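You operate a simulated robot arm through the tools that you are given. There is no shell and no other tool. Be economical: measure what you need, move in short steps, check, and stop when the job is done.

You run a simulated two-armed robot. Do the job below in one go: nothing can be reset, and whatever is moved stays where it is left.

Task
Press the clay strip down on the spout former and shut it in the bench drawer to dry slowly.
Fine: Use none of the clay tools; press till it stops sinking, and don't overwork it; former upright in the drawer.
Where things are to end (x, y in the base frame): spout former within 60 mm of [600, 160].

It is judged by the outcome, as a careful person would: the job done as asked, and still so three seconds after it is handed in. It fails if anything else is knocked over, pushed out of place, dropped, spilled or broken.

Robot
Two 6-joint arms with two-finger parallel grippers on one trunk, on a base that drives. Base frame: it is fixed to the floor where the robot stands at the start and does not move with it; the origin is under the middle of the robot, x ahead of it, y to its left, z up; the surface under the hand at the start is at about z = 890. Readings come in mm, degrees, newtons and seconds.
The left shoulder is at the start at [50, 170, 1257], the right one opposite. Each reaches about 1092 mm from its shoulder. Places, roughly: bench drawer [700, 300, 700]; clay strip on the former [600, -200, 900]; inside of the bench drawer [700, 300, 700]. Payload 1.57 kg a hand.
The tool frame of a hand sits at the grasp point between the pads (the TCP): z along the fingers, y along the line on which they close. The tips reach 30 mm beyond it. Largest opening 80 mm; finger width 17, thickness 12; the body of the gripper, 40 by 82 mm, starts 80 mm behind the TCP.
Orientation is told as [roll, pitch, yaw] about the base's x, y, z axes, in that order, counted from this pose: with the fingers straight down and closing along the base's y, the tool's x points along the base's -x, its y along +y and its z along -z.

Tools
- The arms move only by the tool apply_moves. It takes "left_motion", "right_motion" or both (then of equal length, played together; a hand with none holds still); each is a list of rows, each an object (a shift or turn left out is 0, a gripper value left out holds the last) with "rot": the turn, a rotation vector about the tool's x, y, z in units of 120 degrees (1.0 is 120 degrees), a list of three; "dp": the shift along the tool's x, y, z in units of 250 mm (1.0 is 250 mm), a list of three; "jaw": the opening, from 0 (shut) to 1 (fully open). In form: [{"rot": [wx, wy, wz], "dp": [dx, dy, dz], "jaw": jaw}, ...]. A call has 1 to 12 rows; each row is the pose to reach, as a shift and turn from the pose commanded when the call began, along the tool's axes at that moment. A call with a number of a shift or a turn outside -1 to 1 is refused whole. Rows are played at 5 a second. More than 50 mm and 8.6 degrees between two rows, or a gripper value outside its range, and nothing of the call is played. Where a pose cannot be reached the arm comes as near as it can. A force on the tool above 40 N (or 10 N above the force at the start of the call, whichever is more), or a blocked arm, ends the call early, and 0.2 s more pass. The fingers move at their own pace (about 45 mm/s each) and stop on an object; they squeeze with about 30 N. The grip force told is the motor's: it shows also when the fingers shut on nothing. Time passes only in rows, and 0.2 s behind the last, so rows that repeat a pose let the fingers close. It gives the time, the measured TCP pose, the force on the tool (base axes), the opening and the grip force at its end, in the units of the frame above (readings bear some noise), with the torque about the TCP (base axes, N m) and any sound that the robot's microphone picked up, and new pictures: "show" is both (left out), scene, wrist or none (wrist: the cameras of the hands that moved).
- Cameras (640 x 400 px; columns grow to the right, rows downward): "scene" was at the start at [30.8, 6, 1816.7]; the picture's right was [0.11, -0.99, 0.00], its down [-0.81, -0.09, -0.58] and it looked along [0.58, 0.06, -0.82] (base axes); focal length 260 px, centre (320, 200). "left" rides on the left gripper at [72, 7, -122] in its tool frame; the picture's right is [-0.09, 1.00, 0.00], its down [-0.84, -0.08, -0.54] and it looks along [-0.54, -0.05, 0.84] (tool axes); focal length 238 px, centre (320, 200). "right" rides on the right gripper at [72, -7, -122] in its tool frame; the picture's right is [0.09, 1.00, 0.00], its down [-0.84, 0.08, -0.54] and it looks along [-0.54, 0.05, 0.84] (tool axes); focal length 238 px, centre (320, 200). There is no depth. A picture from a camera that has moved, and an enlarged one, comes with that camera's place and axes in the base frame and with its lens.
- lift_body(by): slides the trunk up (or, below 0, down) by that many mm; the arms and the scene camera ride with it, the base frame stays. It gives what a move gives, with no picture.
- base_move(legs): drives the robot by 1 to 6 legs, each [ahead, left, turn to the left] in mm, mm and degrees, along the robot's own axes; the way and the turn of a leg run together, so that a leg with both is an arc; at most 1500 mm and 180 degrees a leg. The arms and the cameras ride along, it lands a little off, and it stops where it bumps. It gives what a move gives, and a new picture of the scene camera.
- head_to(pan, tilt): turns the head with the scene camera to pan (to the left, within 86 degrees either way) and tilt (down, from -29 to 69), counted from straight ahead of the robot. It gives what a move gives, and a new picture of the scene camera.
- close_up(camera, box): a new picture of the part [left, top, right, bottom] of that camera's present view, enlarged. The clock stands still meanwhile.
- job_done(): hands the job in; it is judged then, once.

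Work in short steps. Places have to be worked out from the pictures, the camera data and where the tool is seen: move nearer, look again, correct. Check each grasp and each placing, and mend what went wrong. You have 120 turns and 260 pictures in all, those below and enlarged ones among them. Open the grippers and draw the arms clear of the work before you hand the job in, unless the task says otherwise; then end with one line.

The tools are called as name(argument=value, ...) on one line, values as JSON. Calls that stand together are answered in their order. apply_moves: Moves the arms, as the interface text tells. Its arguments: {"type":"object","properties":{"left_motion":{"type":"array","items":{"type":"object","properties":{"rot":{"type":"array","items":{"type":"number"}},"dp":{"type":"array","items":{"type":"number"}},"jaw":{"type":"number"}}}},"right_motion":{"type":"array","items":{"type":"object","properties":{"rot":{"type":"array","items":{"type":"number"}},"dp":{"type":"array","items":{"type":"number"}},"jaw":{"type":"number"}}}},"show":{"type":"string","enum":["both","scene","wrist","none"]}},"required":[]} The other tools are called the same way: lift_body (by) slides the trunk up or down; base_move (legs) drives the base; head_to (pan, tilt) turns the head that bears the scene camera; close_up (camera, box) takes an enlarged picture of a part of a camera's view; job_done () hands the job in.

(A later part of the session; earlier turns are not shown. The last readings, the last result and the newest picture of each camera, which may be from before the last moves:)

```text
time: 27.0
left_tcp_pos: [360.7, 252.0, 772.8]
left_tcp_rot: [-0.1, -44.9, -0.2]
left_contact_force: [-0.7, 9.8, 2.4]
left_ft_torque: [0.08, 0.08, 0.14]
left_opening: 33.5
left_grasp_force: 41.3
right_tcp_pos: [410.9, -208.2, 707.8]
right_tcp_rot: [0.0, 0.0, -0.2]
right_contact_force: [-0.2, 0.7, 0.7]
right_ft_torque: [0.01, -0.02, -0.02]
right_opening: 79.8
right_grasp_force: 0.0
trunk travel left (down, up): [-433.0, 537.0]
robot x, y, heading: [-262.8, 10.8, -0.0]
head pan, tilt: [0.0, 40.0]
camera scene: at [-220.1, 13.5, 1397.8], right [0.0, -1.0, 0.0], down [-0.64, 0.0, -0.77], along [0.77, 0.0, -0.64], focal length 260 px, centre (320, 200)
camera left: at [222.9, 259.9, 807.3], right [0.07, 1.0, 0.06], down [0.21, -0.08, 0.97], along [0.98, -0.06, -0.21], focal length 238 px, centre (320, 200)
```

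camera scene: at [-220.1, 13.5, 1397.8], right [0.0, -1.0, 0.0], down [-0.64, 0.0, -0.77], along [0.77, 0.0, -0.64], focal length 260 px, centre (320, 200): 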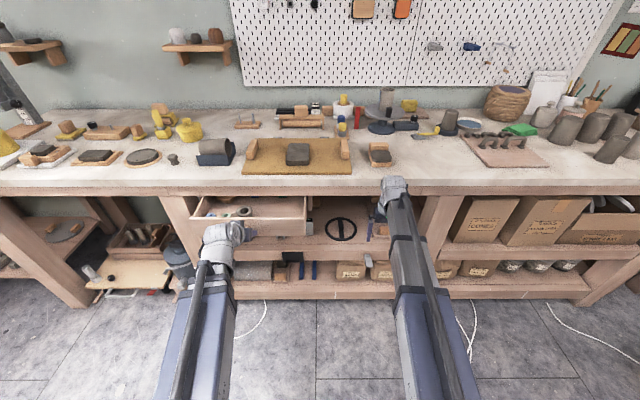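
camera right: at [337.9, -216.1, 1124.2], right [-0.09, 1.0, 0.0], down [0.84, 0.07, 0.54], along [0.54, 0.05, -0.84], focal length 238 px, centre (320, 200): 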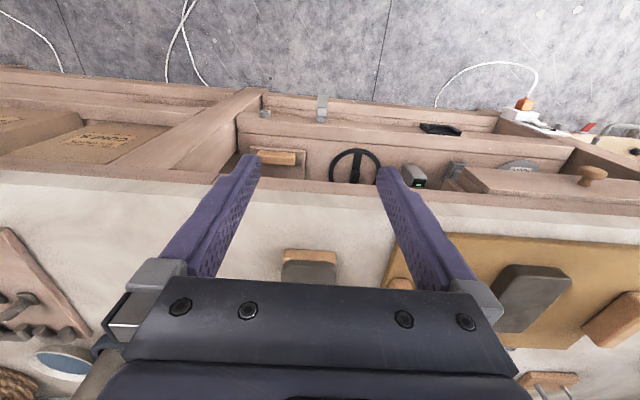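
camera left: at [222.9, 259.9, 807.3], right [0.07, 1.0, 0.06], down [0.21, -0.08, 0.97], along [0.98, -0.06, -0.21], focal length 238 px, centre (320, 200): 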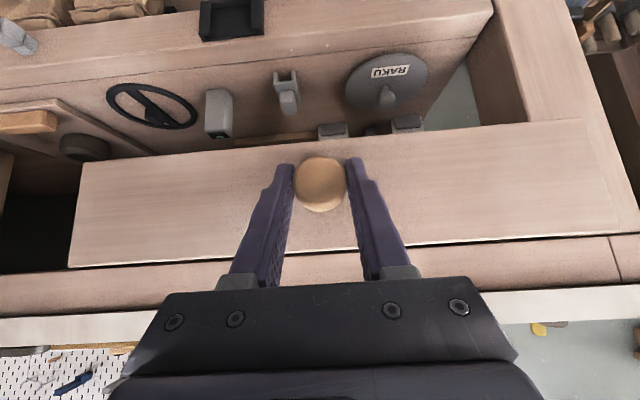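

The drawer is open about 108 mm and has things inside on the left. I pull ~90 mm more.

apply_moves(left_motion=[{"dp": [0.05, 0, -0.05]}, {"dp": [0.1, 0, -0.1]}, {"dp": [0.15, 0, -0.15]}, {"dp": [0.2, 0, -0.2]}, {"dp": [0.25, 0, -0.25]}], show="scene")

close_up(camera="scene", box=[160, 160, 340, 280])

```text
time: 28.2
left_tcp_pos: [343.4, 252.2, 772.9]
left_tcp_rot: [-0.3, -44.8, -0.3]
left_contact_force: [2.4, -14.8, 3.0]
left_ft_torque: [-0.38, -0.4, -0.21]
left_opening: 33.4
left_grasp_force: 41.6
left hand out of reach, approached as far as the arm can: row 2, 3, 4, 5
right_tcp_pos: [410.4, -210.2, 708.0]
right_tcp_rot: [0.1, 0.0, -0.2]
right_contact_force: [0.4, -0.7, -0.4]
right_ft_torque: [0.0, 0.03, -0.01]
right_opening: 80.0
right_grasp_force: 0.1
trunk travel left (down, up): [-433.0, 537.0]
robot x, y, heading: [-265.3, 14.6, -0.1]
head pan, tilt: [0.0, 40.0]
camera scene: at [-219.9, 11.3, 1397.9], right [0.0, -1.0, 0.0], down [-0.64, 0.0, -0.77], along [0.77, 0.0, -0.64], focal length 260 px, centre (320, 200)
```

scene: 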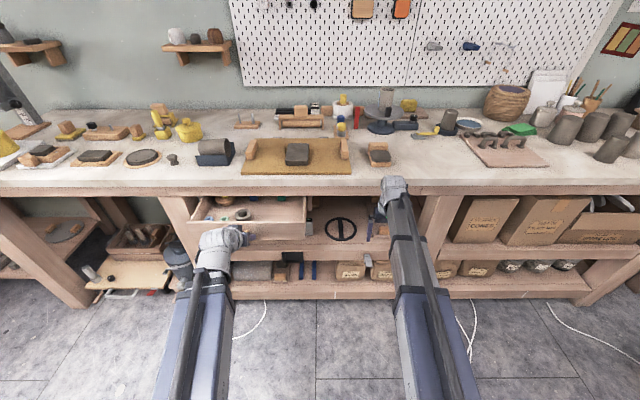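

```text
3.33 times, centred on (250, 220) of scene
camera zoom: at [-219.9, 11.3, 1397.9], right [0.0, -1.0, 0.0], down [-0.64, 0.0, -0.77], along [0.77, 0.0, -0.64], focal length 866 px, centre (553, 133)
```

zoom: 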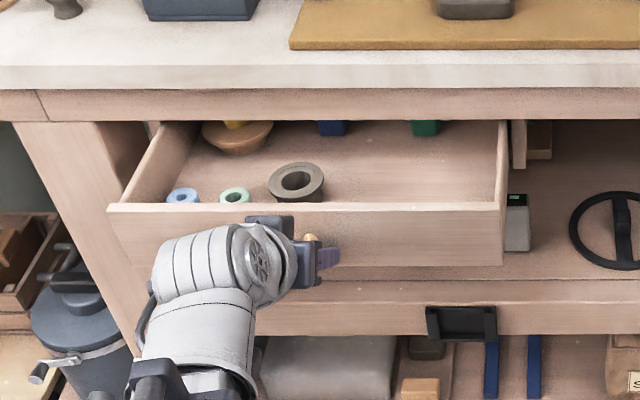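

The arm is at its near limit, so I drive the base back 95 mm while holding the knob.

base_move(legs=[[-50, 0, 0], [-45, 0, 0]])

close_up(camera="scene", box=[160, 160, 340, 280])

```text
time: 29.6
left_tcp_pos: [249.2, 252.3, 771.4]
left_tcp_rot: [-0.2, -45.0, -0.4]
left_contact_force: [0.8, -28.9, -6.0]
left_ft_torque: [-0.22, -0.23, -0.37]
left_opening: 33.5
left_grasp_force: 41.1
right_tcp_pos: [314.6, -210.7, 706.2]
right_tcp_rot: [0.0, 0.0, -0.4]
right_contact_force: [0.5, 0.2, 0.3]
right_ft_torque: [-0.02, 0.02, 0.0]
right_opening: 79.8
right_grasp_force: 0.0
trunk travel left (down, up): [-433.0, 537.0]
robot x, y, heading: [-356.4, 14.8, -0.5]
head pan, tilt: [0.0, 40.0]
camera scene: at [-315.2, 11.0, 1397.7], right [-0.01, -1.0, 0.0], down [-0.64, 0.0, -0.77], along [0.77, 0.0, -0.64], focal length 260 px, centre (320, 200)
```

scene: 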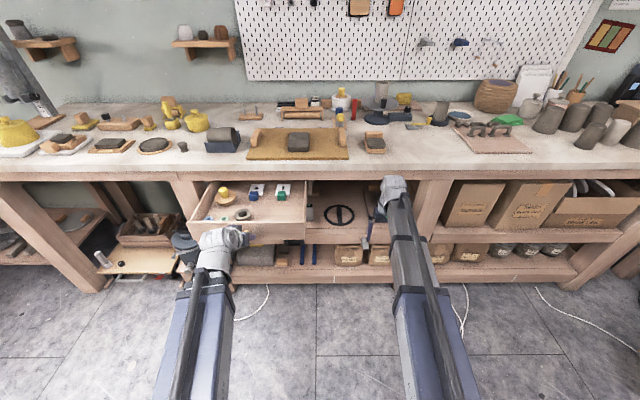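

```text
3.33 times, centred on (250, 220) of scene
camera zoom: at [-315.2, 11.0, 1397.7], right [-0.01, -1.0, 0.0], down [-0.64, 0.0, -0.77], along [0.77, 0.0, -0.64], focal length 866 px, centre (553, 133)
```

zoom: 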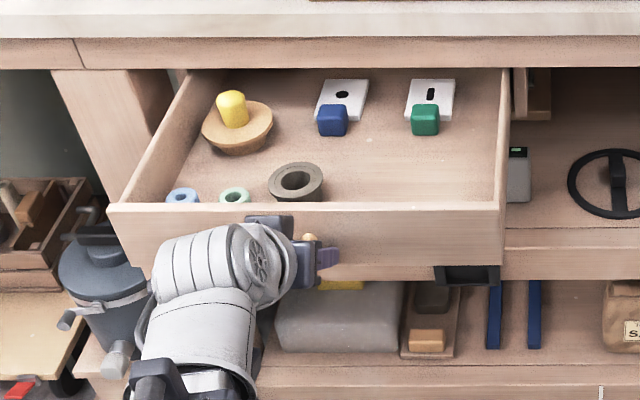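

The drawer is open ~220 mm. The clear floor at (≈380,160) will become (600,160) when shut. I release the knob and ease the base back 20 mm.

apply_moves(left_motion=[{"jaw": 1}, {"jaw": 1}, {"jaw": 1}, {"jaw": 1}], show="none")

base_move(legs=[[-22, 0, 0.4]])

close_up(camera="left", box=[0, 0, 640, 400])

```text
time: 30.6
left_tcp_pos: [249.3, 254.5, 772.0]
left_tcp_rot: [-0.4, -45.0, -0.2]
left_contact_force: [-0.2, 0.6, 0.0]
left_ft_torque: [-0.02, -0.01, 0.02]
left_opening: 79.9
left_grasp_force: 0.0
right_tcp_pos: [314.2, -209.2, 706.8]
right_tcp_rot: [0.0, 0.0, -0.4]
right_contact_force: [-0.3, 1.6, -1.1]
right_ft_torque: [-0.01, 0.04, -0.01]
right_opening: 80.1
right_grasp_force: 0.1
trunk travel left (down, up): [-433.0, 537.0]
robot x, y, heading: [-357.3, 14.5, -0.3]
head pan, tilt: [0.0, 40.0]
```

```text
time: 31.4
left_tcp_pos: [224.9, 257.3, 772.3]
left_tcp_rot: [-0.4, -44.9, 0.3]
left_contact_force: [0.0, 0.4, 1.1]
left_ft_torque: [0.0, 0.02, 0.0]
left_opening: 80.1
left_grasp_force: 0.0
right_tcp_pos: [293.8, -203.5, 707.1]
right_tcp_rot: [0.0, 0.0, 0.1]
right_contact_force: [-0.4, -0.2, -0.9]
right_ft_torque: [-0.02, 0.0, 0.01]
right_opening: 80.1
right_grasp_force: 0.0
trunk travel left (down, up): [-433.0, 537.0]
robot x, y, heading: [-380.9, 16.3, 0.4]
head pan, tilt: [0.0, 40.0]
camera scene: at [-337.7, 13.4, 1397.9], right [0.0, -1.0, 0.0], down [-0.64, 0.0, -0.77], along [0.77, 0.0, -0.64], focal length 260 px, centre (320, 200)
```

scene: 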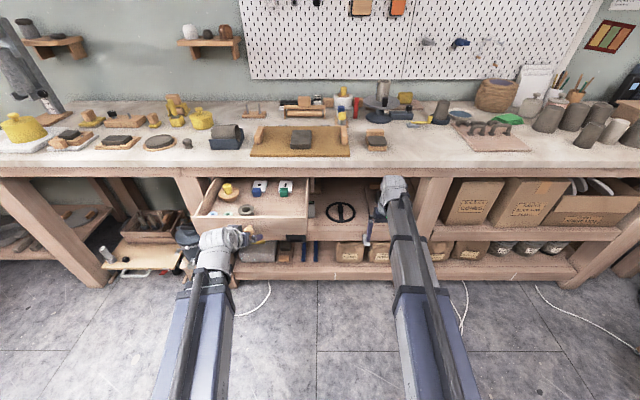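

```text
1.00 times, centred on (320, 200) of left (not enlarged: the box is as wide or as high as the picture)
camera zoom: at [86.2, 265.1, 807.4], right [0.07, 1.0, 0.06], down [0.21, -0.07, 0.97], along [0.98, -0.05, -0.21], focal length 238 px, centre (320, 200)
```

zoom: 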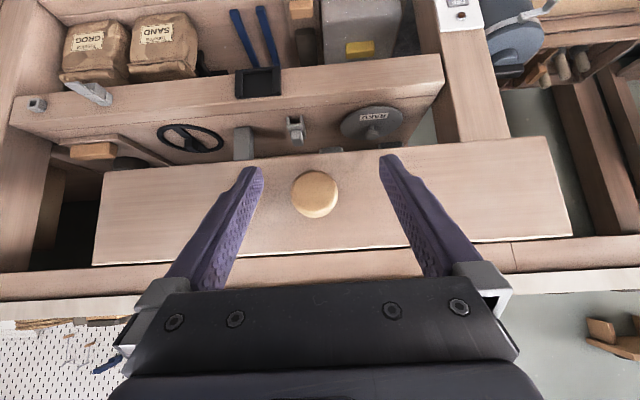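

Drawer stays put and the hand is clear. I raise the trunk 295 mm, then swing the left hand aside.

lift_body(by=295)

apply_moves(left_motion=[{"dp": [0, 0.19, 0], "jaw": 0}, {"dp": [0, 0.38, 0]}, {"dp": [0, 0.57, 0]}, {"dp": [0, 0.76, 0]}, {"dp": [0, 0.95, 0]}, {"dp": [0, 1.0, 0]}, {"dp": [0, 1.0, 0]}], right_motion=[{"dp": [-0.19, 0, 0], "jaw": 1}, {"dp": [-0.38, 0, 0]}, {"dp": [-0.57, 0, 0]}, {"dp": [-0.76, 0, 0]}, {"dp": [-0.93, 0, 0]}, {"dp": [-0.93, 0, 0]}, {"dp": [-0.93, 0, 0]}], show="both")

```text
time: 34.4
left_tcp_pos: [224.7, 258.3, 1066.4]
left_tcp_rot: [-0.3, -44.9, 0.2]
left_contact_force: [0.7, 0.1, 0.5]
left_ft_torque: [0.01, 0.01, 0.04]
left_opening: 80.0
left_grasp_force: 0.1
right_tcp_pos: [293.6, -204.0, 1002.0]
right_tcp_rot: [0.1, 0.0, 0.1]
right_contact_force: [0.0, -1.1, 0.1]
right_ft_torque: [0.0, 0.0, 0.0]
right_opening: 79.8
right_grasp_force: 0.1
trunk travel left (down, up): [-728.0, 242.0]
robot x, y, heading: [-380.4, 13.6, -0.0]
head pan, tilt: [0.0, 40.0]
```

```text
time: 36.0
left_tcp_pos: [226.5, 507.9, 1066.8]
left_tcp_rot: [-0.5, -45.0, 0.1]
left_contact_force: [0.5, 0.2, -0.9]
left_ft_torque: [0.01, 0.0, -0.03]
left_opening: 0.1
left_grasp_force: 21.4
right_tcp_pos: [526.9, -202.6, 1002.7]
right_tcp_rot: [-0.1, 0.1, 0.0]
right_contact_force: [0.9, -0.8, 0.8]
right_ft_torque: [-0.02, 0.03, 0.01]
right_opening: 80.0
right_grasp_force: 0.0
trunk travel left (down, up): [-728.0, 242.0]
robot x, y, heading: [-382.7, 16.8, 0.2]
head pan, tilt: [0.0, 40.0]
camera scene: at [-337.1, 13.5, 1692.8], right [0.0, -1.0, 0.0], down [-0.64, 0.0, -0.77], along [0.77, 0.0, -0.64], focal length 260 px, centre (320, 200)
camera right: at [454.9, -210.2, 1123.9], right [-0.09, 1.0, 0.0], down [0.84, 0.08, 0.54], along [0.54, 0.05, -0.84], focal length 238 px, centre (320, 200)
camera left: at [88.2, 515.1, 1102.2], right [0.07, 1.0, 0.06], down [0.21, -0.07, 0.98], along [0.98, -0.05, -0.21], focal length 238 px, centre (320, 200)
```

scene: 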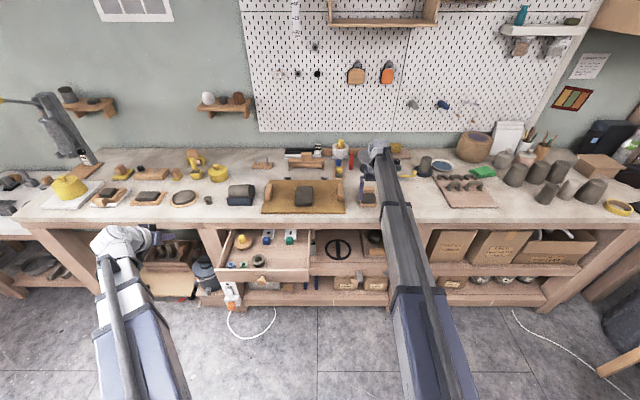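
right: 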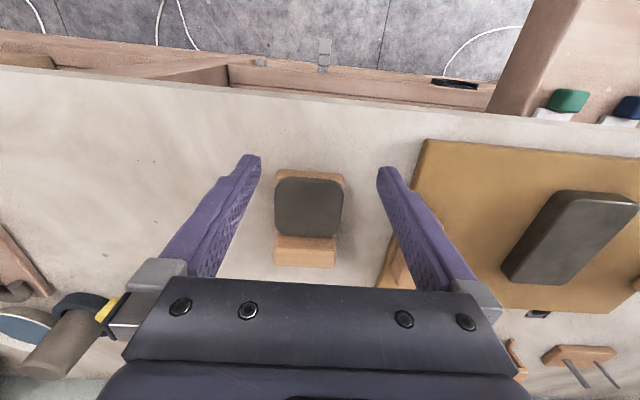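
left: 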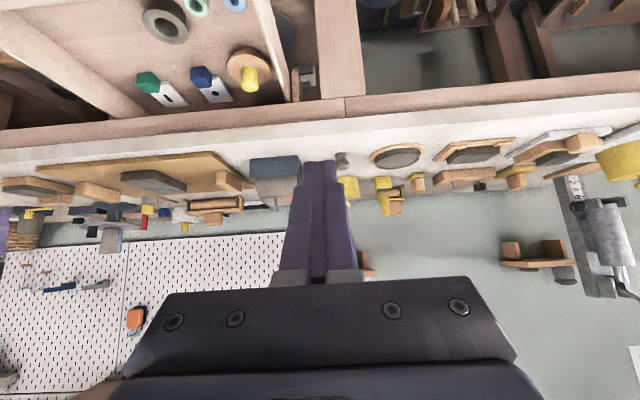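

The right hand is at x≈527. I move it over the block at (645,-209).

apply_moves(right_motion=[{"dp": [-0.16, -0.01, 0], "jaw": 1}, {"dp": [-0.32, -0.026, 0]}, {"dp": [-0.472, -0.026, 0]}, {"dp": [-0.472, -0.026, 0]}], show="wrist")

close_up(camera="right", box=[200, 50, 440, 200])

```text
time: 37.0
left_tcp_pos: [226.7, 507.1, 1067.1]
left_tcp_rot: [-0.4, -45.0, 0.3]
left_contact_force: [0.6, 0.0, -1.0]
left_ft_torque: [-0.01, 0.0, 0.0]
left_opening: 0.3
left_grasp_force: 21.4
right_tcp_pos: [539.7, -203.5, 1002.5]
right_tcp_rot: [-0.1, 0.0, 0.0]
right_contact_force: [0.1, -0.1, 0.0]
right_ft_torque: [0.03, -0.02, 0.02]
right_opening: 80.0
right_grasp_force: 0.1
right hand out of reach, approached as far as the arm can: row 1, 2, 3, 4
trunk travel left (down, up): [-728.0, 242.0]
robot x, y, heading: [-384.2, 13.3, -0.2]
head pan, tilt: [0.0, 40.0]
camera right: at [468.0, -212.4, 1124.0], right [-0.09, 1.0, 0.0], down [0.84, 0.08, 0.54], along [0.54, 0.05, -0.84], focal length 238 px, centre (320, 200)
```

right: 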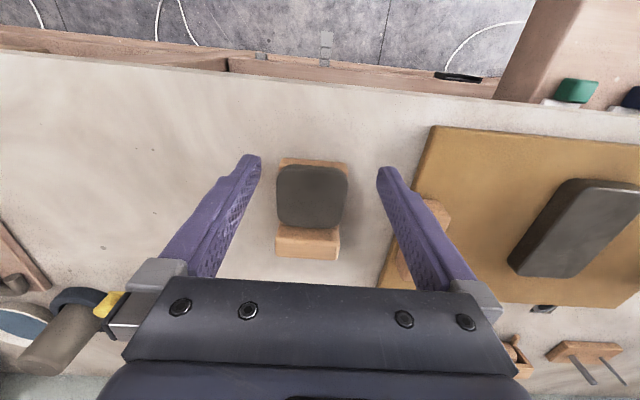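

```text
2.67 times, centred on (320, 125) of right
camera zoom: at [468.0, -212.4, 1124.0], right [-0.09, 1.0, 0.0], down [0.84, 0.08, 0.54], along [0.54, 0.05, -0.84], focal length 636 px, centre (320, 400)
```

zoom: 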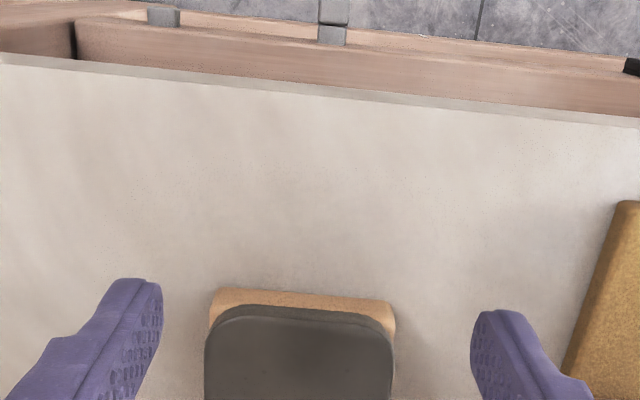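

Max reach at x≈540, so I drive the base 107 mm forward (the open drawer's knob at x≈249 is still far from the base).

base_move(legs=[[107, 0, 0]])

close_up(camera="right", box=[200, 50, 440, 200])

```text
time: 38.2
left_tcp_pos: [337.1, 508.2, 1066.2]
left_tcp_rot: [-0.4, -44.9, 0.2]
left_contact_force: [0.7, 0.6, -0.9]
left_ft_torque: [0.02, 0.02, 0.01]
left_opening: 0.0
left_grasp_force: 21.0
right_tcp_pos: [649.0, -205.7, 1001.0]
right_tcp_rot: [-0.1, 0.1, 0.0]
right_contact_force: [0.3, 0.0, 0.4]
right_ft_torque: [0.02, 0.06, -0.02]
right_opening: 79.9
right_grasp_force: 0.0
trunk travel left (down, up): [-728.0, 242.0]
robot x, y, heading: [-270.9, 13.4, 0.2]
head pan, tilt: [0.0, 40.0]
camera scene: at [-226.7, 13.6, 1692.8], right [0.0, -1.0, 0.0], down [-0.64, 0.0, -0.76], along [0.76, 0.0, -0.64], focal length 260 px, centre (320, 200)
```

scene: 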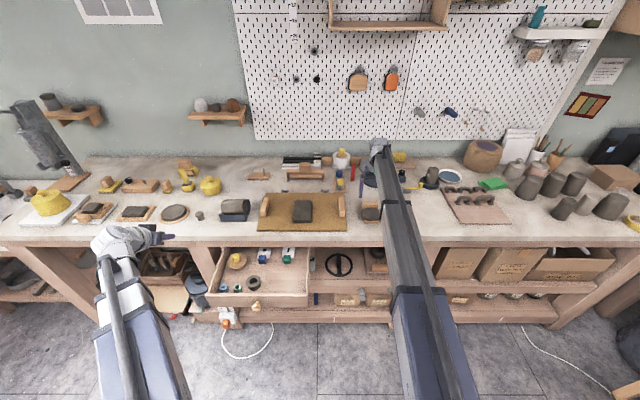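

```text
2.67 times, centred on (320, 125) of right
camera zoom: at [577.7, -212.7, 1122.6], right [-0.09, 1.0, 0.0], down [0.84, 0.08, 0.54], along [0.54, 0.05, -0.84], focal length 636 px, centre (320, 400)
```

zoom: 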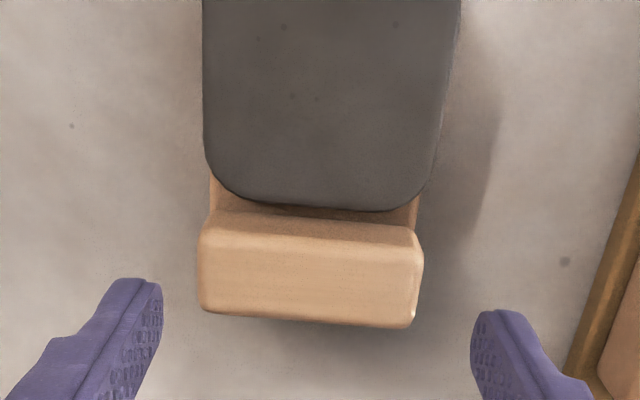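

The hand is over the block (block ≈ x 636–663). I shift 3 mm right and lower 77 mm so the tips end ~4 mm above the bench.

apply_moves(right_motion=[{"dp": [0, -0.012, 0]}], show="none")

lift_body(by=-50)

close_up(camera="right", box=[200, 50, 440, 200])

```text
time: 38.6
left_tcp_pos: [336.6, 506.9, 1065.9]
left_tcp_rot: [-0.3, -44.8, 0.1]
left_contact_force: [-0.2, 0.2, -0.2]
left_ft_torque: [0.02, -0.03, 0.0]
left_opening: 0.0
left_grasp_force: 21.7
right_tcp_pos: [648.7, -207.0, 1003.5]
right_tcp_rot: [-0.2, -0.1, 0.1]
right_contact_force: [0.1, 0.1, 0.3]
right_ft_torque: [-0.02, 0.04, -0.02]
right_opening: 80.0
right_grasp_force: 0.0
trunk travel left (down, up): [-728.0, 242.0]
robot x, y, heading: [-273.2, 14.4, -0.0]
head pan, tilt: [0.0, 40.0]
```

```text
time: 39.5
left_tcp_pos: [334.7, 506.9, 1016.6]
left_tcp_rot: [-0.4, -45.1, 0.2]
left_contact_force: [-0.1, -0.2, 0.3]
left_ft_torque: [-0.01, 0.04, 0.03]
left_opening: 0.2
left_grasp_force: 21.1
right_tcp_pos: [647.4, -207.8, 953.2]
right_tcp_rot: [0.0, -0.1, 0.1]
right_contact_force: [0.5, 1.4, 0.0]
right_ft_torque: [-0.03, -0.01, 0.04]
right_opening: 79.8
right_grasp_force: 0.1
trunk travel left (down, up): [-678.0, 292.0]
robot x, y, heading: [-273.8, 14.4, 0.1]
head pan, tilt: [0.0, 40.0]
```

```text
2.67 times, centred on (320, 125) of right
camera zoom: at [575.8, -215.4, 1074.1], right [-0.09, 1.0, 0.0], down [0.84, 0.08, 0.54], along [0.54, 0.05, -0.84], focal length 636 px, centre (320, 400)
```

zoom: 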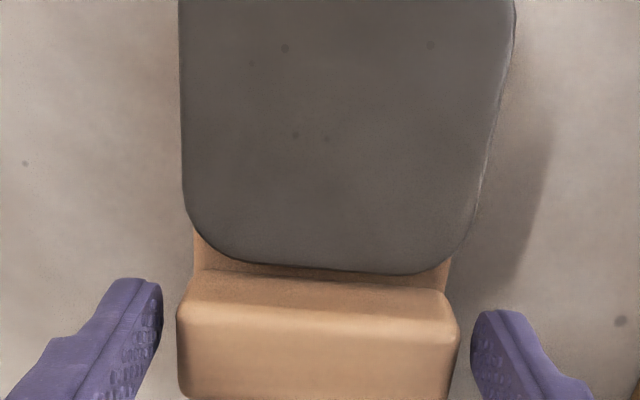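

Clear on both sides. I nudge 4 mm farther from the clay, lower 29 mm, and close on the block.

apply_moves(right_motion=[{"dp": [-0.016, 0, 0]}], show="none")

lift_body(by=-29)

apply_moves(right_motion=[{"jaw": 0.6}, {"jaw": 0.3}, {"jaw": 0.3}, {"jaw": 0}, {"jaw": 0}], show="wrist")

```text
time: 39.9
left_tcp_pos: [334.7, 506.4, 1017.8]
left_tcp_rot: [-0.4, -45.0, 0.2]
left_contact_force: [0.6, -0.4, -0.1]
left_ft_torque: [0.02, 0.04, -0.03]
left_opening: 0.0
left_grasp_force: 21.8
right_tcp_pos: [646.7, -205.9, 954.2]
right_tcp_rot: [-0.2, -0.1, 0.0]
right_contact_force: [0.7, 0.2, -0.5]
right_ft_torque: [-0.02, -0.01, 0.02]
right_opening: 80.1
right_grasp_force: 0.0
right hand out of reach, approached as far as the arm can: row 1
trunk travel left (down, up): [-678.0, 292.0]
robot x, y, heading: [-272.6, 18.0, 0.3]
head pan, tilt: [0.0, 40.0]
```

```text
time: 40.6
left_tcp_pos: [335.6, 507.1, 988.7]
left_tcp_rot: [-0.4, -45.1, 0.2]
left_contact_force: [0.0, 0.0, 0.8]
left_ft_torque: [-0.02, 0.0, 0.02]
left_opening: 0.1
left_grasp_force: 21.3
right_tcp_pos: [646.3, -207.4, 925.1]
right_tcp_rot: [-0.1, -0.2, 0.0]
right_contact_force: [1.0, 0.4, -0.1]
right_ft_torque: [0.02, -0.01, -0.01]
right_opening: 80.2
right_grasp_force: 0.1
trunk travel left (down, up): [-649.0, 321.0]
robot x, y, heading: [-274.1, 15.7, 0.3]
head pan, tilt: [0.0, 40.0]
```

```text
time: 41.8
left_tcp_pos: [335.9, 508.2, 989.0]
left_tcp_rot: [-0.3, -44.9, 0.1]
left_contact_force: [-0.2, -0.7, -0.5]
left_ft_torque: [0.01, 0.01, 0.02]
left_opening: 0.1
left_grasp_force: 21.8
right_tcp_pos: [647.5, -208.0, 922.6]
right_tcp_rot: [-0.1, -0.1, 0.1]
right_contact_force: [1.3, -1.9, 0.7]
right_ft_torque: [0.06, 0.15, 0.02]
right_opening: 69.6
right_grasp_force: 29.9
trunk travel left (down, up): [-649.0, 321.0]
robot x, y, heading: [-274.2, 12.8, -0.1]
head pan, tilt: [0.0, 40.0]
camera right: at [575.9, -215.6, 1045.0], right [-0.09, 1.0, 0.0], down [0.84, 0.08, 0.54], along [0.54, 0.05, -0.84], focal length 238 px, centre (320, 200)
```

right: 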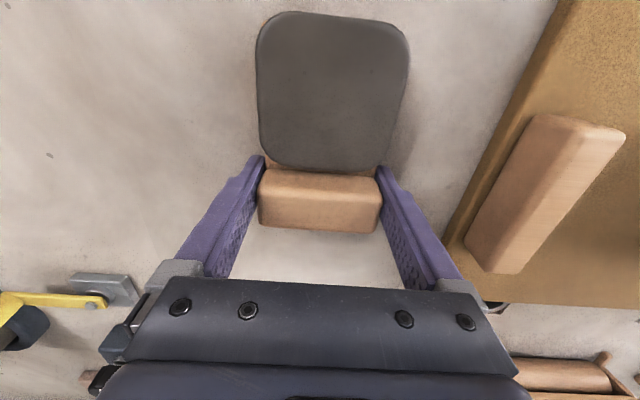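

Gripped at 69.6 mm. I lift 15 mm and check it hangs level.

lift_body(by=15)

close_up(camera="right", box=[200, 0, 440, 250])

close_up(camera="scene", box=[320, 170, 440, 250])

```text
time: 42.5
left_tcp_pos: [335.6, 506.3, 1003.1]
left_tcp_rot: [-0.3, -45.0, 0.2]
left_contact_force: [0.0, -1.0, -0.4]
left_ft_torque: [0.01, -0.02, 0.0]
left_opening: 0.0
left_grasp_force: 21.4
right_tcp_pos: [648.2, -209.2, 936.8]
right_tcp_rot: [0.0, 0.0, 0.0]
right_contact_force: [0.2, 0.3, -6.5]
right_ft_torque: [0.01, -0.13, -0.01]
right_opening: 70.2
right_grasp_force: 29.7
trunk travel left (down, up): [-664.0, 306.0]
robot x, y, heading: [-274.0, 11.7, -0.1]
head pan, tilt: [0.0, 40.0]
```

```text
1.60 times, centred on (320, 125) of right
camera zoom: at [576.6, -215.3, 1059.3], right [-0.09, 1.0, 0.0], down [0.84, 0.08, 0.54], along [0.54, 0.05, -0.84], focal length 381 px, centre (320, 320)
```

zoom: 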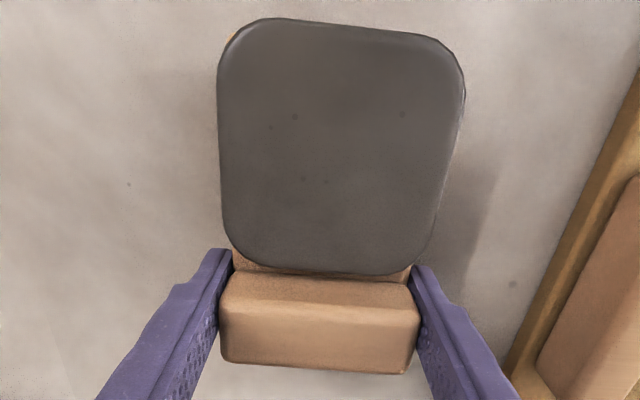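

```text
5.00 times, centred on (380, 210) of scene
camera zoom: at [-228.1, 13.5, 1628.8], right [0.0, -1.0, 0.0], down [-0.64, 0.0, -0.77], along [0.77, 0.0, -0.64], focal length 1300 px, centre (20, 150)
```

zoom: 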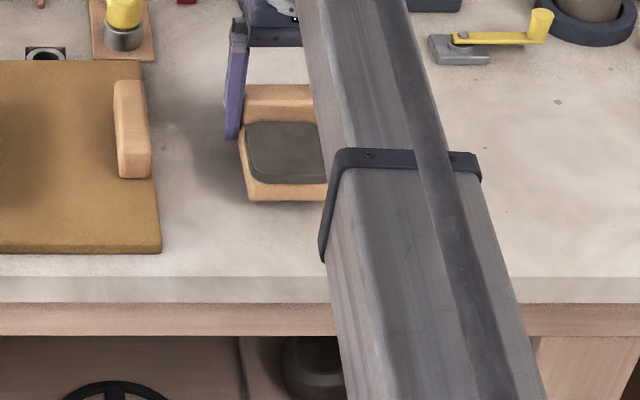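

It holds well (≈0.66 kg) and level. I raise 75 mm, then carry it back off the bench.

lift_body(by=75)

apply_moves(right_motion=[{"dp": [0.1, 0, 0]}, {"dp": [0.22, 0, 0]}, {"dp": [0.34, 0, 0]}, {"dp": [0.46, 0, 0]}, {"dp": [0.58, 0, 0]}, {"dp": [0.7, 0, 0]}, {"dp": [0.82, 0, 0]}, {"dp": [0.92, 0, 0]}, {"dp": [0.944, 0, 0]}, {"dp": [0.944, 0, 0]}], show="none")

apply_moves(right_motion=[{"dp": [0, 0.06, 0]}, {"dp": [0, 0.16, 0]}, {"dp": [0, 0.28, 0]}, {"dp": [0, 0.4, 0]}, {"dp": [0, 0.52, 0]}, {"dp": [0, 0.64, 0]}, {"dp": [0, 0.76, 0]}, {"dp": [0, 0.88, 0]}, {"dp": [0, 0.98, 0]}, {"dp": [0, 1.0, 0]}, {"dp": [0, 1.0, 0]}], show="both")

```text
time: 43.6
left_tcp_pos: [336.4, 506.9, 1077.8]
left_tcp_rot: [-0.3, -44.9, 0.1]
left_contact_force: [0.4, 0.3, -0.2]
left_ft_torque: [-0.02, -0.02, -0.03]
left_opening: 0.0
left_grasp_force: 21.5
right_tcp_pos: [648.7, -209.6, 1013.5]
right_tcp_rot: [-0.1, -0.1, 0.1]
right_contact_force: [0.4, 0.0, -4.5]
right_ft_torque: [0.02, -0.14, -0.01]
right_opening: 69.8
right_grasp_force: 29.9
trunk travel left (down, up): [-739.0, 231.0]
robot x, y, heading: [-276.4, 17.1, 0.0]
head pan, tilt: [0.0, 40.0]
```

```text
time: 45.8
left_tcp_pos: [335.1, 506.6, 1078.3]
left_tcp_rot: [-0.3, -44.9, 0.1]
left_contact_force: [-1.0, 0.1, 0.5]
left_ft_torque: [-0.01, 0.0, 0.0]
left_opening: 0.2
left_grasp_force: 20.7
right_tcp_pos: [412.5, -207.6, 1013.5]
right_tcp_rot: [0.1, -0.1, -0.1]
right_contact_force: [-0.4, 0.2, -5.8]
right_ft_torque: [-0.01, -0.19, -0.02]
right_opening: 70.0
right_grasp_force: 29.7
trunk travel left (down, up): [-739.0, 231.0]
robot x, y, heading: [-272.4, 16.7, 0.3]
head pan, tilt: [0.0, 40.0]
```

```text
time: 48.2
left_tcp_pos: [335.2, 508.2, 1077.8]
left_tcp_rot: [-0.4, -44.9, 0.2]
left_contact_force: [-0.2, -0.1, -0.3]
left_ft_torque: [0.03, 0.01, 0.01]
left_opening: 0.2
left_grasp_force: 21.3
right_tcp_pos: [412.1, 43.9, 1013.3]
right_tcp_rot: [-0.1, 0.0, 0.1]
right_contact_force: [0.5, 0.2, -6.7]
right_ft_torque: [-0.04, -0.14, 0.01]
right_opening: 70.0
right_grasp_force: 30.1
trunk travel left (down, up): [-739.0, 231.0]
robot x, y, heading: [-275.3, 15.5, 0.0]
head pan, tilt: [0.0, 40.0]
camera scene: at [-228.7, 13.8, 1703.8], right [0.0, -1.0, 0.0], down [-0.64, 0.0, -0.77], along [0.77, 0.0, -0.64], focal length 260 px, centre (320, 200)
camera right: at [339.5, 35.1, 1134.8], right [-0.09, 1.0, 0.0], down [0.84, 0.08, 0.54], along [0.54, 0.05, -0.84], focal length 238 px, centre (320, 200)
```

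scene: 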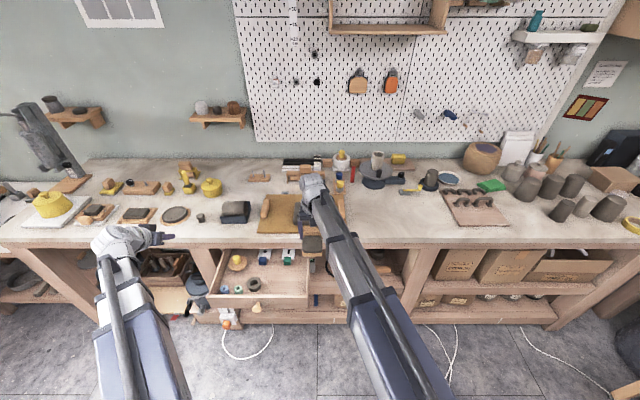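
right: 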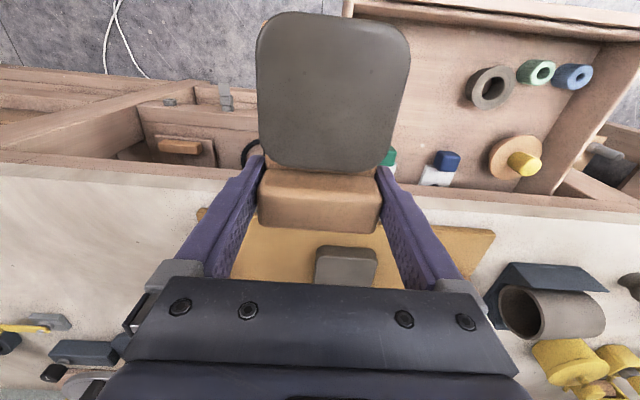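

Still held well. I move on to y≈160 above the drawer.

apply_moves(right_motion=[{"dp": [0, 0.06, 0]}, {"dp": [0, 0.16, 0]}, {"dp": [0, 0.28, 0]}, {"dp": [0, 0.4, 0]}, {"dp": [0, 0.464, 0]}, {"dp": [0, 0.464, 0]}], show="both")

close_up(camera="scene", box=[190, 190, 350, 310])

```text
time: 49.6
left_tcp_pos: [335.6, 507.5, 1077.4]
left_tcp_rot: [-0.4, -44.9, 0.3]
left_contact_force: [-0.1, 0.0, -0.5]
left_ft_torque: [0.0, 0.02, 0.03]
left_opening: 0.0
left_grasp_force: 20.8
right_tcp_pos: [412.5, 158.3, 1013.5]
right_tcp_rot: [-0.1, -0.1, 0.0]
right_contact_force: [0.0, -0.8, -5.2]
right_ft_torque: [-0.01, -0.19, 0.0]
right_opening: 69.7
right_grasp_force: 29.8
trunk travel left (down, up): [-739.0, 231.0]
robot x, y, heading: [-274.3, 12.4, 0.3]
head pan, tilt: [0.0, 40.0]
camera scene: at [-228.7, 13.6, 1703.8], right [0.0, -1.0, 0.0], down [-0.64, 0.0, -0.77], along [0.77, 0.0, -0.64], focal length 260 px, centre (320, 200)
camera right: at [340.5, 150.0, 1134.8], right [-0.09, 1.0, 0.0], down [0.84, 0.08, 0.54], along [0.54, 0.05, -0.84], focal length 238 px, centre (320, 200)
```

scene: 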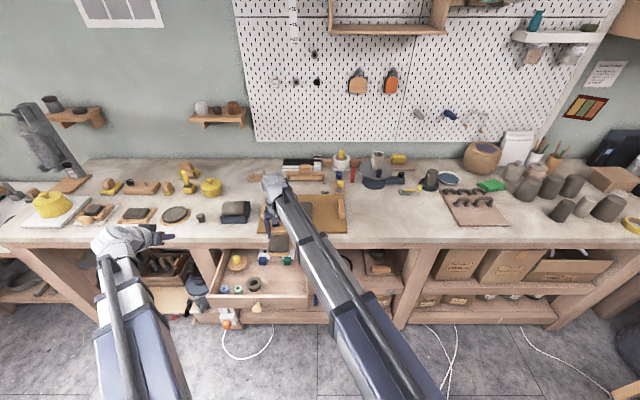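
right: 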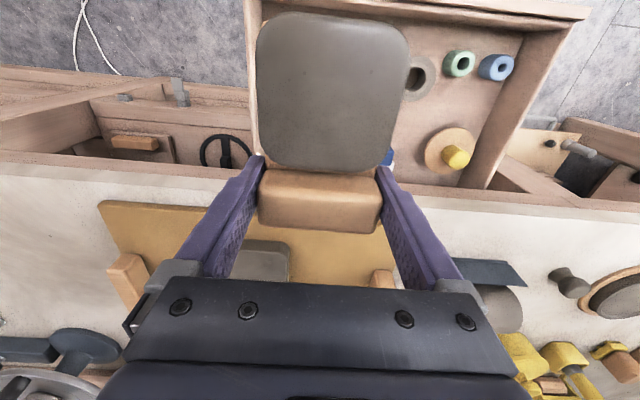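

```text
3.33 times, centred on (270, 250) of scene
camera zoom: at [-228.7, 13.6, 1703.8], right [0.0, -1.0, 0.0], down [-0.64, 0.0, -0.77], along [0.77, 0.0, -0.64], focal length 866 px, centre (487, 33)
```

zoom: 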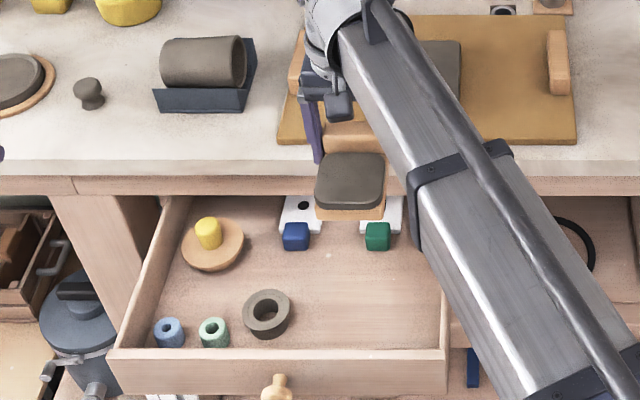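

The space below is clear: former would span x≈328–428, y≈125–195, with the green block at x≥478 and the ring at y≥220. I lower 215 mm and look.

lift_body(by=-150)

lift_body(by=-65)

close_up(camera="right", box=[0, 0, 640, 400])

close_up(camera="scene", box=[180, 150, 360, 285])

```text
time: 51.3
left_tcp_pos: [334.8, 506.8, 927.9]
left_tcp_rot: [-0.4, -45.0, 0.2]
left_contact_force: [-1.2, 0.1, -0.1]
left_ft_torque: [0.0, -0.05, 0.01]
left_opening: 0.0
left_grasp_force: 21.1
right_tcp_pos: [412.3, 156.6, 864.1]
right_tcp_rot: [-0.1, -0.2, 0.1]
right_contact_force: [-0.4, -0.3, -6.2]
right_ft_torque: [-0.01, -0.14, 0.05]
right_opening: 69.9
right_grasp_force: 30.0
trunk travel left (down, up): [-589.0, 381.0]
robot x, y, heading: [-270.3, 17.9, 0.0]
head pan, tilt: [0.0, 40.0]
```

```text
time: 52.4
left_tcp_pos: [334.3, 507.3, 863.8]
left_tcp_rot: [-0.4, -45.0, 0.3]
left_contact_force: [0.7, -0.5, -0.4]
left_ft_torque: [0.0, -0.06, 0.02]
left_opening: 0.1
left_grasp_force: 21.9
right_tcp_pos: [413.8, 158.6, 799.5]
right_tcp_rot: [-0.1, -0.1, 0.0]
right_contact_force: [0.4, 0.1, -6.4]
right_ft_torque: [-0.01, -0.19, 0.0]
right_opening: 70.1
right_grasp_force: 29.7
trunk travel left (down, up): [-524.0, 446.0]
robot x, y, heading: [-269.2, 14.4, 0.1]
head pan, tilt: [0.0, 40.0]
```

```text
1.00 times, centred on (320, 200) of right (not enlarged: the box is as wide or as high as the picture)
camera zoom: at [340.3, 149.8, 919.9], right [-0.09, 1.0, 0.0], down [0.84, 0.08, 0.54], along [0.54, 0.05, -0.84], focal length 238 px, centre (320, 200)
```

zoom: 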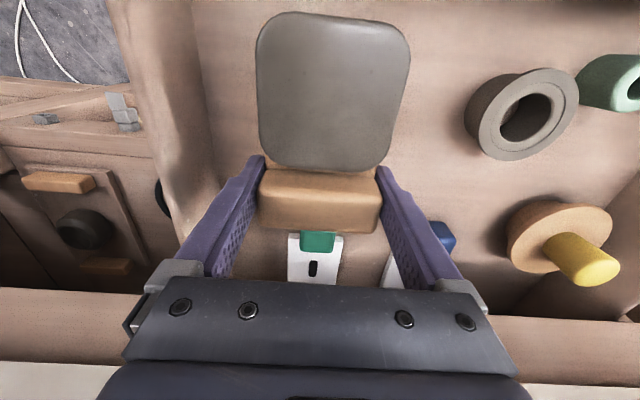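

```text
2.96 times, centred on (270, 218) of scene
camera zoom: at [-228.9, 13.7, 1488.9], right [0.0, -1.0, 0.0], down [-0.64, 0.0, -0.77], along [0.77, 0.0, -0.64], focal length 770 px, centre (468, 148)
```

zoom: 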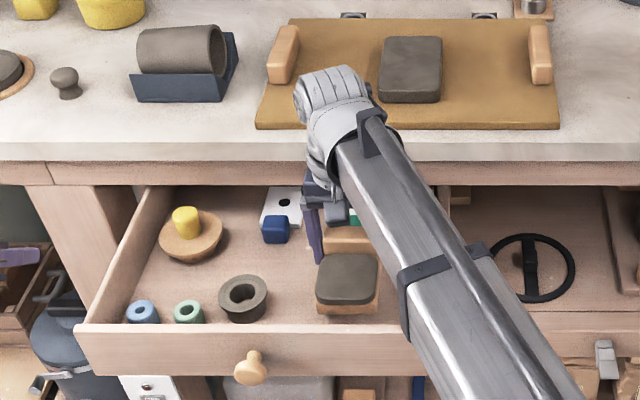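

Clear: ~40 mm to the green block. I lower in small steps, watching force.

lift_body(by=-24)

lift_body(by=-5)

lift_body(by=-4)

```text
time: 53.1
left_tcp_pos: [335.5, 506.0, 838.7]
left_tcp_rot: [-0.4, -45.0, 0.3]
left_contact_force: [0.1, -0.1, 0.1]
left_ft_torque: [-0.04, 0.0, -0.01]
left_opening: 0.0
left_grasp_force: 21.1
right_tcp_pos: [411.9, 157.3, 774.4]
right_tcp_rot: [-0.1, -0.1, 0.0]
right_contact_force: [-0.2, -0.1, -5.6]
right_ft_torque: [0.03, -0.16, 0.02]
right_opening: 70.1
right_grasp_force: 29.8
trunk travel left (down, up): [-500.0, 470.0]
robot x, y, heading: [-276.4, 17.1, 0.0]
head pan, tilt: [0.0, 40.0]
```

```text
time: 53.6
left_tcp_pos: [335.2, 507.1, 833.4]
left_tcp_rot: [-0.4, -44.9, 0.2]
left_contact_force: [-1.3, -0.1, 0.1]
left_ft_torque: [0.01, -0.02, 0.02]
left_opening: 0.0
left_grasp_force: 20.9
right_tcp_pos: [412.4, 157.1, 769.8]
right_tcp_rot: [-0.1, -0.1, 0.0]
right_contact_force: [0.3, -1.0, -6.2]
right_ft_torque: [-0.01, -0.14, -0.02]
right_opening: 70.1
right_grasp_force: 30.6
trunk travel left (down, up): [-495.0, 475.0]
robot x, y, heading: [-270.3, 14.6, -0.2]
head pan, tilt: [0.0, 40.0]
```

```text
time: 54.1
left_tcp_pos: [335.0, 506.3, 829.9]
left_tcp_rot: [-0.3, -45.0, 0.2]
left_contact_force: [-0.2, 0.2, 0.2]
left_ft_torque: [-0.02, -0.02, 0.01]
left_opening: 0.1
left_grasp_force: 21.3
right_tcp_pos: [411.5, 157.4, 766.6]
right_tcp_rot: [0.0, -0.1, 0.0]
right_contact_force: [0.2, 0.9, 11.8]
right_ft_torque: [0.47, 0.71, -0.05]
right_opening: 69.9
right_grasp_force: 29.9
trunk travel left (down, up): [-491.0, 479.0]
robot x, y, heading: [-271.7, 13.7, 0.2]
head pan, tilt: [0.0, 40.0]
```

The former has touched the drawer floor (+12 N). I open the gripper.

apply_moves(right_motion=[{"jaw": 0.93}, {"jaw": 1}, {"jaw": 1}, {"jaw": 1}], show="wrist")

lift_body(by=60)

close_up(camera="right", box=[160, 0, 480, 250])

```text
time: 55.1
left_tcp_pos: [335.5, 507.4, 829.8]
left_tcp_rot: [-0.4, -45.0, 0.2]
left_contact_force: [-0.3, 0.4, 0.2]
left_ft_torque: [-0.01, 0.0, 0.01]
left_opening: 0.1
left_grasp_force: 21.8
right_tcp_pos: [412.2, 156.8, 766.4]
right_tcp_rot: [-0.2, -0.1, 0.0]
right_contact_force: [-0.4, 0.9, 0.3]
right_ft_torque: [-0.01, -0.02, 0.01]
right_opening: 80.1
right_grasp_force: 0.2
trunk travel left (down, up): [-491.0, 479.0]
robot x, y, heading: [-274.4, 13.9, -0.0]
head pan, tilt: [0.0, 40.0]
camera right: at [340.1, 149.8, 887.0], right [-0.09, 1.0, 0.0], down [0.84, 0.08, 0.54], along [0.54, 0.05, -0.84], focal length 238 px, centre (320, 200)
```

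right: 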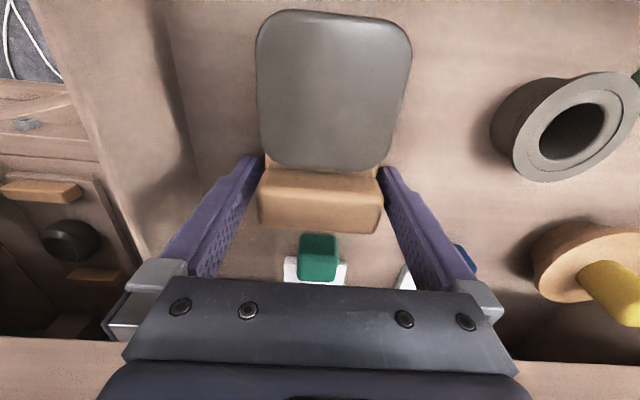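

```text
time: 56.1
left_tcp_pos: [336.9, 506.8, 889.2]
left_tcp_rot: [-0.4, -45.0, 0.2]
left_contact_force: [-0.1, 0.3, 0.5]
left_ft_torque: [0.02, 0.02, 0.0]
left_opening: 0.0
left_grasp_force: 21.1
right_tcp_pos: [412.3, 157.9, 824.9]
right_tcp_rot: [-0.1, 0.0, 0.0]
right_contact_force: [0.1, -0.2, 0.3]
right_ft_torque: [0.01, -0.01, 0.0]
right_opening: 80.3
right_grasp_force: 0.1
trunk travel left (down, up): [-551.0, 419.0]
robot x, y, heading: [-270.9, 16.3, 0.2]
head pan, tilt: [0.0, 40.0]
```

```text
1.60 times, centred on (320, 125) of right
camera zoom: at [340.2, 149.9, 946.9], right [-0.09, 1.0, 0.0], down [0.84, 0.08, 0.54], along [0.54, 0.05, -0.84], focal length 381 px, centre (320, 320)
```

zoom: 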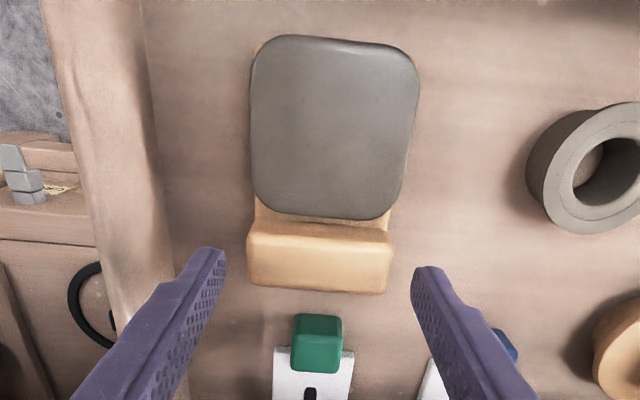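

The former stands upright in the drawer. I raise clear and withdraw the right arm.

lift_body(by=100)

apply_moves(right_motion=[{"dp": [0.04, -0.1, 0]}, {"dp": [0.08, -0.25, 0]}, {"dp": [0.12, -0.4, 0]}, {"dp": [0.16, -0.55, 0]}, {"dp": [0.2, -0.7, 0]}, {"dp": [0.24, -0.85, 0]}, {"dp": [0.28, -1.0, 0]}, {"dp": [0.28, -1.0, 0]}], show="none")

apply_moves(right_motion=[{"dp": [0.02, -0.15, 0]}, {"dp": [0.04, -0.3, 0]}, {"dp": [0.04, -0.44, 0]}, {"dp": [0.04, -0.44, 0]}], show="none")

base_move(legs=[[-105, 0, 0]])

```text
time: 57.5
left_tcp_pos: [336.4, 507.5, 989.6]
left_tcp_rot: [-0.4, -45.0, 0.2]
left_contact_force: [-0.2, 0.2, 0.5]
left_ft_torque: [0.03, 0.0, 0.02]
left_opening: 0.0
left_grasp_force: 21.5
right_tcp_pos: [412.9, 156.6, 926.1]
right_tcp_rot: [-0.1, -0.1, 0.0]
right_contact_force: [0.5, -0.7, -0.4]
right_ft_torque: [-0.01, 0.03, 0.01]
right_opening: 80.0
right_grasp_force: 0.0
trunk travel left (down, up): [-651.0, 319.0]
robot x, y, heading: [-272.2, 15.0, 0.1]
head pan, tilt: [0.0, 40.0]
```

```text
time: 59.3
left_tcp_pos: [334.6, 508.0, 988.8]
left_tcp_rot: [-0.5, -45.0, 0.2]
left_contact_force: [-0.5, -0.4, -0.5]
left_ft_torque: [0.01, 0.0, 0.04]
left_opening: 0.0
left_grasp_force: 21.6
right_tcp_pos: [342.4, -93.4, 926.3]
right_tcp_rot: [-0.1, -0.1, 0.0]
right_contact_force: [-0.5, 0.0, 0.0]
right_ft_torque: [-0.03, -0.01, -0.01]
right_opening: 80.0
right_grasp_force: 0.1
trunk travel left (down, up): [-651.0, 319.0]
robot x, y, heading: [-272.3, 16.2, 0.0]
head pan, tilt: [0.0, 40.0]
```

```text
time: 60.3
left_tcp_pos: [335.6, 507.9, 990.0]
left_tcp_rot: [-0.5, -45.0, 0.2]
left_contact_force: [-0.3, -0.5, 0.0]
left_ft_torque: [0.0, -0.02, -0.02]
left_opening: 0.0
left_grasp_force: 20.8
right_tcp_pos: [332.4, -204.7, 925.3]
right_tcp_rot: [-0.1, -0.1, 0.0]
right_contact_force: [0.0, -0.3, 0.0]
right_ft_torque: [0.0, -0.02, 0.0]
right_opening: 80.0
right_grasp_force: 0.1
trunk travel left (down, up): [-651.0, 319.0]
robot x, y, heading: [-270.3, 17.0, 0.1]
head pan, tilt: [0.0, 40.0]
```

```text
time: 61.5
left_tcp_pos: [226.4, 508.8, 990.8]
left_tcp_rot: [-0.4, -45.1, 0.3]
left_contact_force: [-0.9, 0.0, 0.3]
left_ft_torque: [0.0, 0.01, 0.0]
left_opening: 0.0
left_grasp_force: 21.3
right_tcp_pos: [224.2, -203.0, 926.5]
right_tcp_rot: [-0.1, -0.1, 0.2]
right_contact_force: [-0.5, -0.5, 0.2]
right_ft_torque: [-0.01, -0.05, -0.01]
right_opening: 79.9
right_grasp_force: 0.0
trunk travel left (down, up): [-651.0, 319.0]
robot x, y, heading: [-382.6, 15.3, 0.5]
head pan, tilt: [0.0, 40.0]
camera scene: at [-337.9, 13.4, 1615.9], right [0.0, -1.0, 0.0], down [-0.64, 0.0, -0.77], along [0.77, 0.0, -0.64], focal length 260 px, centre (320, 200)
```

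scene: 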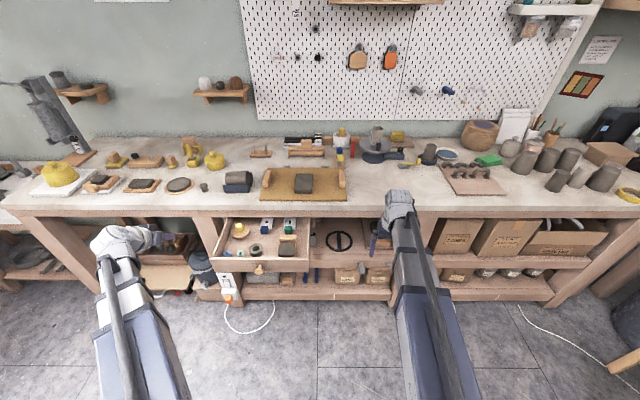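

I check the drawer in close-up and bring the left hand (open) back in line with the knob.

close_up(camera="scene", box=[200, 200, 340, 290])

apply_moves(left_motion=[{"dp": [0, -0.15, 0], "jaw": 1}, {"dp": [0, -0.3, 0]}, {"dp": [0, -0.45, 0]}, {"dp": [0, -0.6, 0]}, {"dp": [0, -0.75, 0]}, {"dp": [0, -0.9, 0]}, {"dp": [0, -1.0, 0]}, {"dp": [0, -1.0, 0]}], show="none")

lift_body(by=-170)

close_up(camera="left", box=[0, 0, 640, 400])

```text
4.44 times, centred on (270, 245) of scene
camera zoom: at [-337.9, 13.4, 1615.9], right [0.0, -1.0, 0.0], down [-0.64, 0.0, -0.77], along [0.77, 0.0, -0.64], focal length 1155 px, centre (542, 0)
```

zoom: 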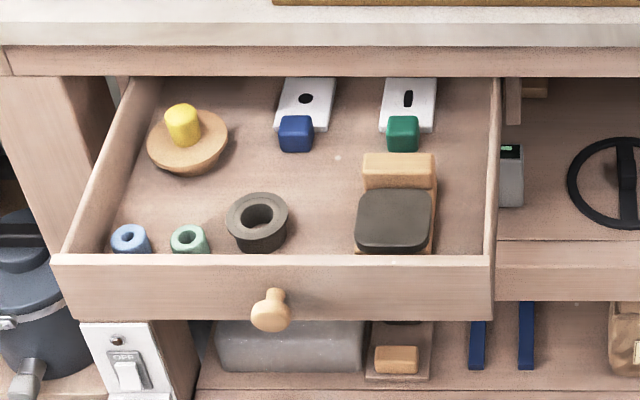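

```text
time: 63.3
left_tcp_pos: [230.0, 257.3, 991.6]
left_tcp_rot: [-0.4, -45.1, 0.2]
left_contact_force: [-0.9, -0.7, -0.1]
left_ft_torque: [0.03, 0.0, -0.04]
left_opening: 80.2
left_grasp_force: 0.0
right_tcp_pos: [226.8, -203.3, 925.9]
right_tcp_rot: [-0.1, -0.1, 0.2]
right_contact_force: [0.4, 0.5, 0.0]
right_ft_torque: [0.0, -0.02, 0.03]
right_opening: 80.1
right_grasp_force: 0.1
trunk travel left (down, up): [-651.0, 319.0]
robot x, y, heading: [-380.6, 15.0, 0.1]
head pan, tilt: [0.0, 40.0]
```

```text
time: 65.2
left_tcp_pos: [228.9, 258.9, 820.8]
left_tcp_rot: [-0.4, -45.1, 0.3]
left_contact_force: [0.2, 0.6, -0.7]
left_ft_torque: [-0.03, 0.01, 0.0]
left_opening: 80.0
left_grasp_force: 0.1
right_tcp_pos: [226.6, -202.5, 755.8]
right_tcp_rot: [-0.1, -0.1, 0.3]
right_contact_force: [0.0, 0.2, -0.1]
right_ft_torque: [0.0, 0.0, -0.02]
right_opening: 79.8
right_grasp_force: 0.1
trunk travel left (down, up): [-481.0, 489.0]
robot x, y, heading: [-377.8, 13.0, 0.3]
head pan, tilt: [0.0, 40.0]
```

```text
1.00 times, centred on (320, 200) of left (not enlarged: the box is as wide or as high as the picture)
camera zoom: at [90.3, 265.1, 855.5], right [0.06, 1.0, 0.06], down [0.21, -0.07, 0.98], along [0.98, -0.05, -0.21], focal length 238 px, centre (320, 200)
```

zoom: 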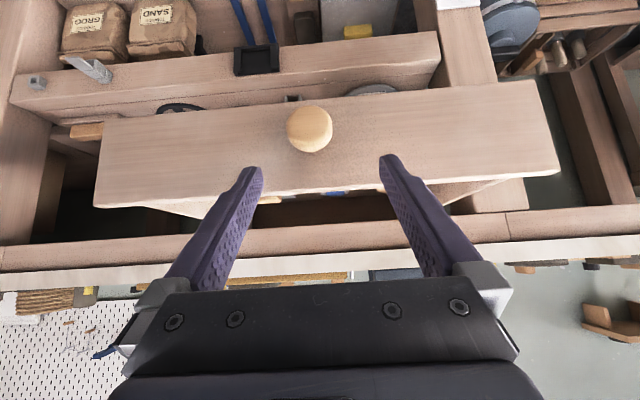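

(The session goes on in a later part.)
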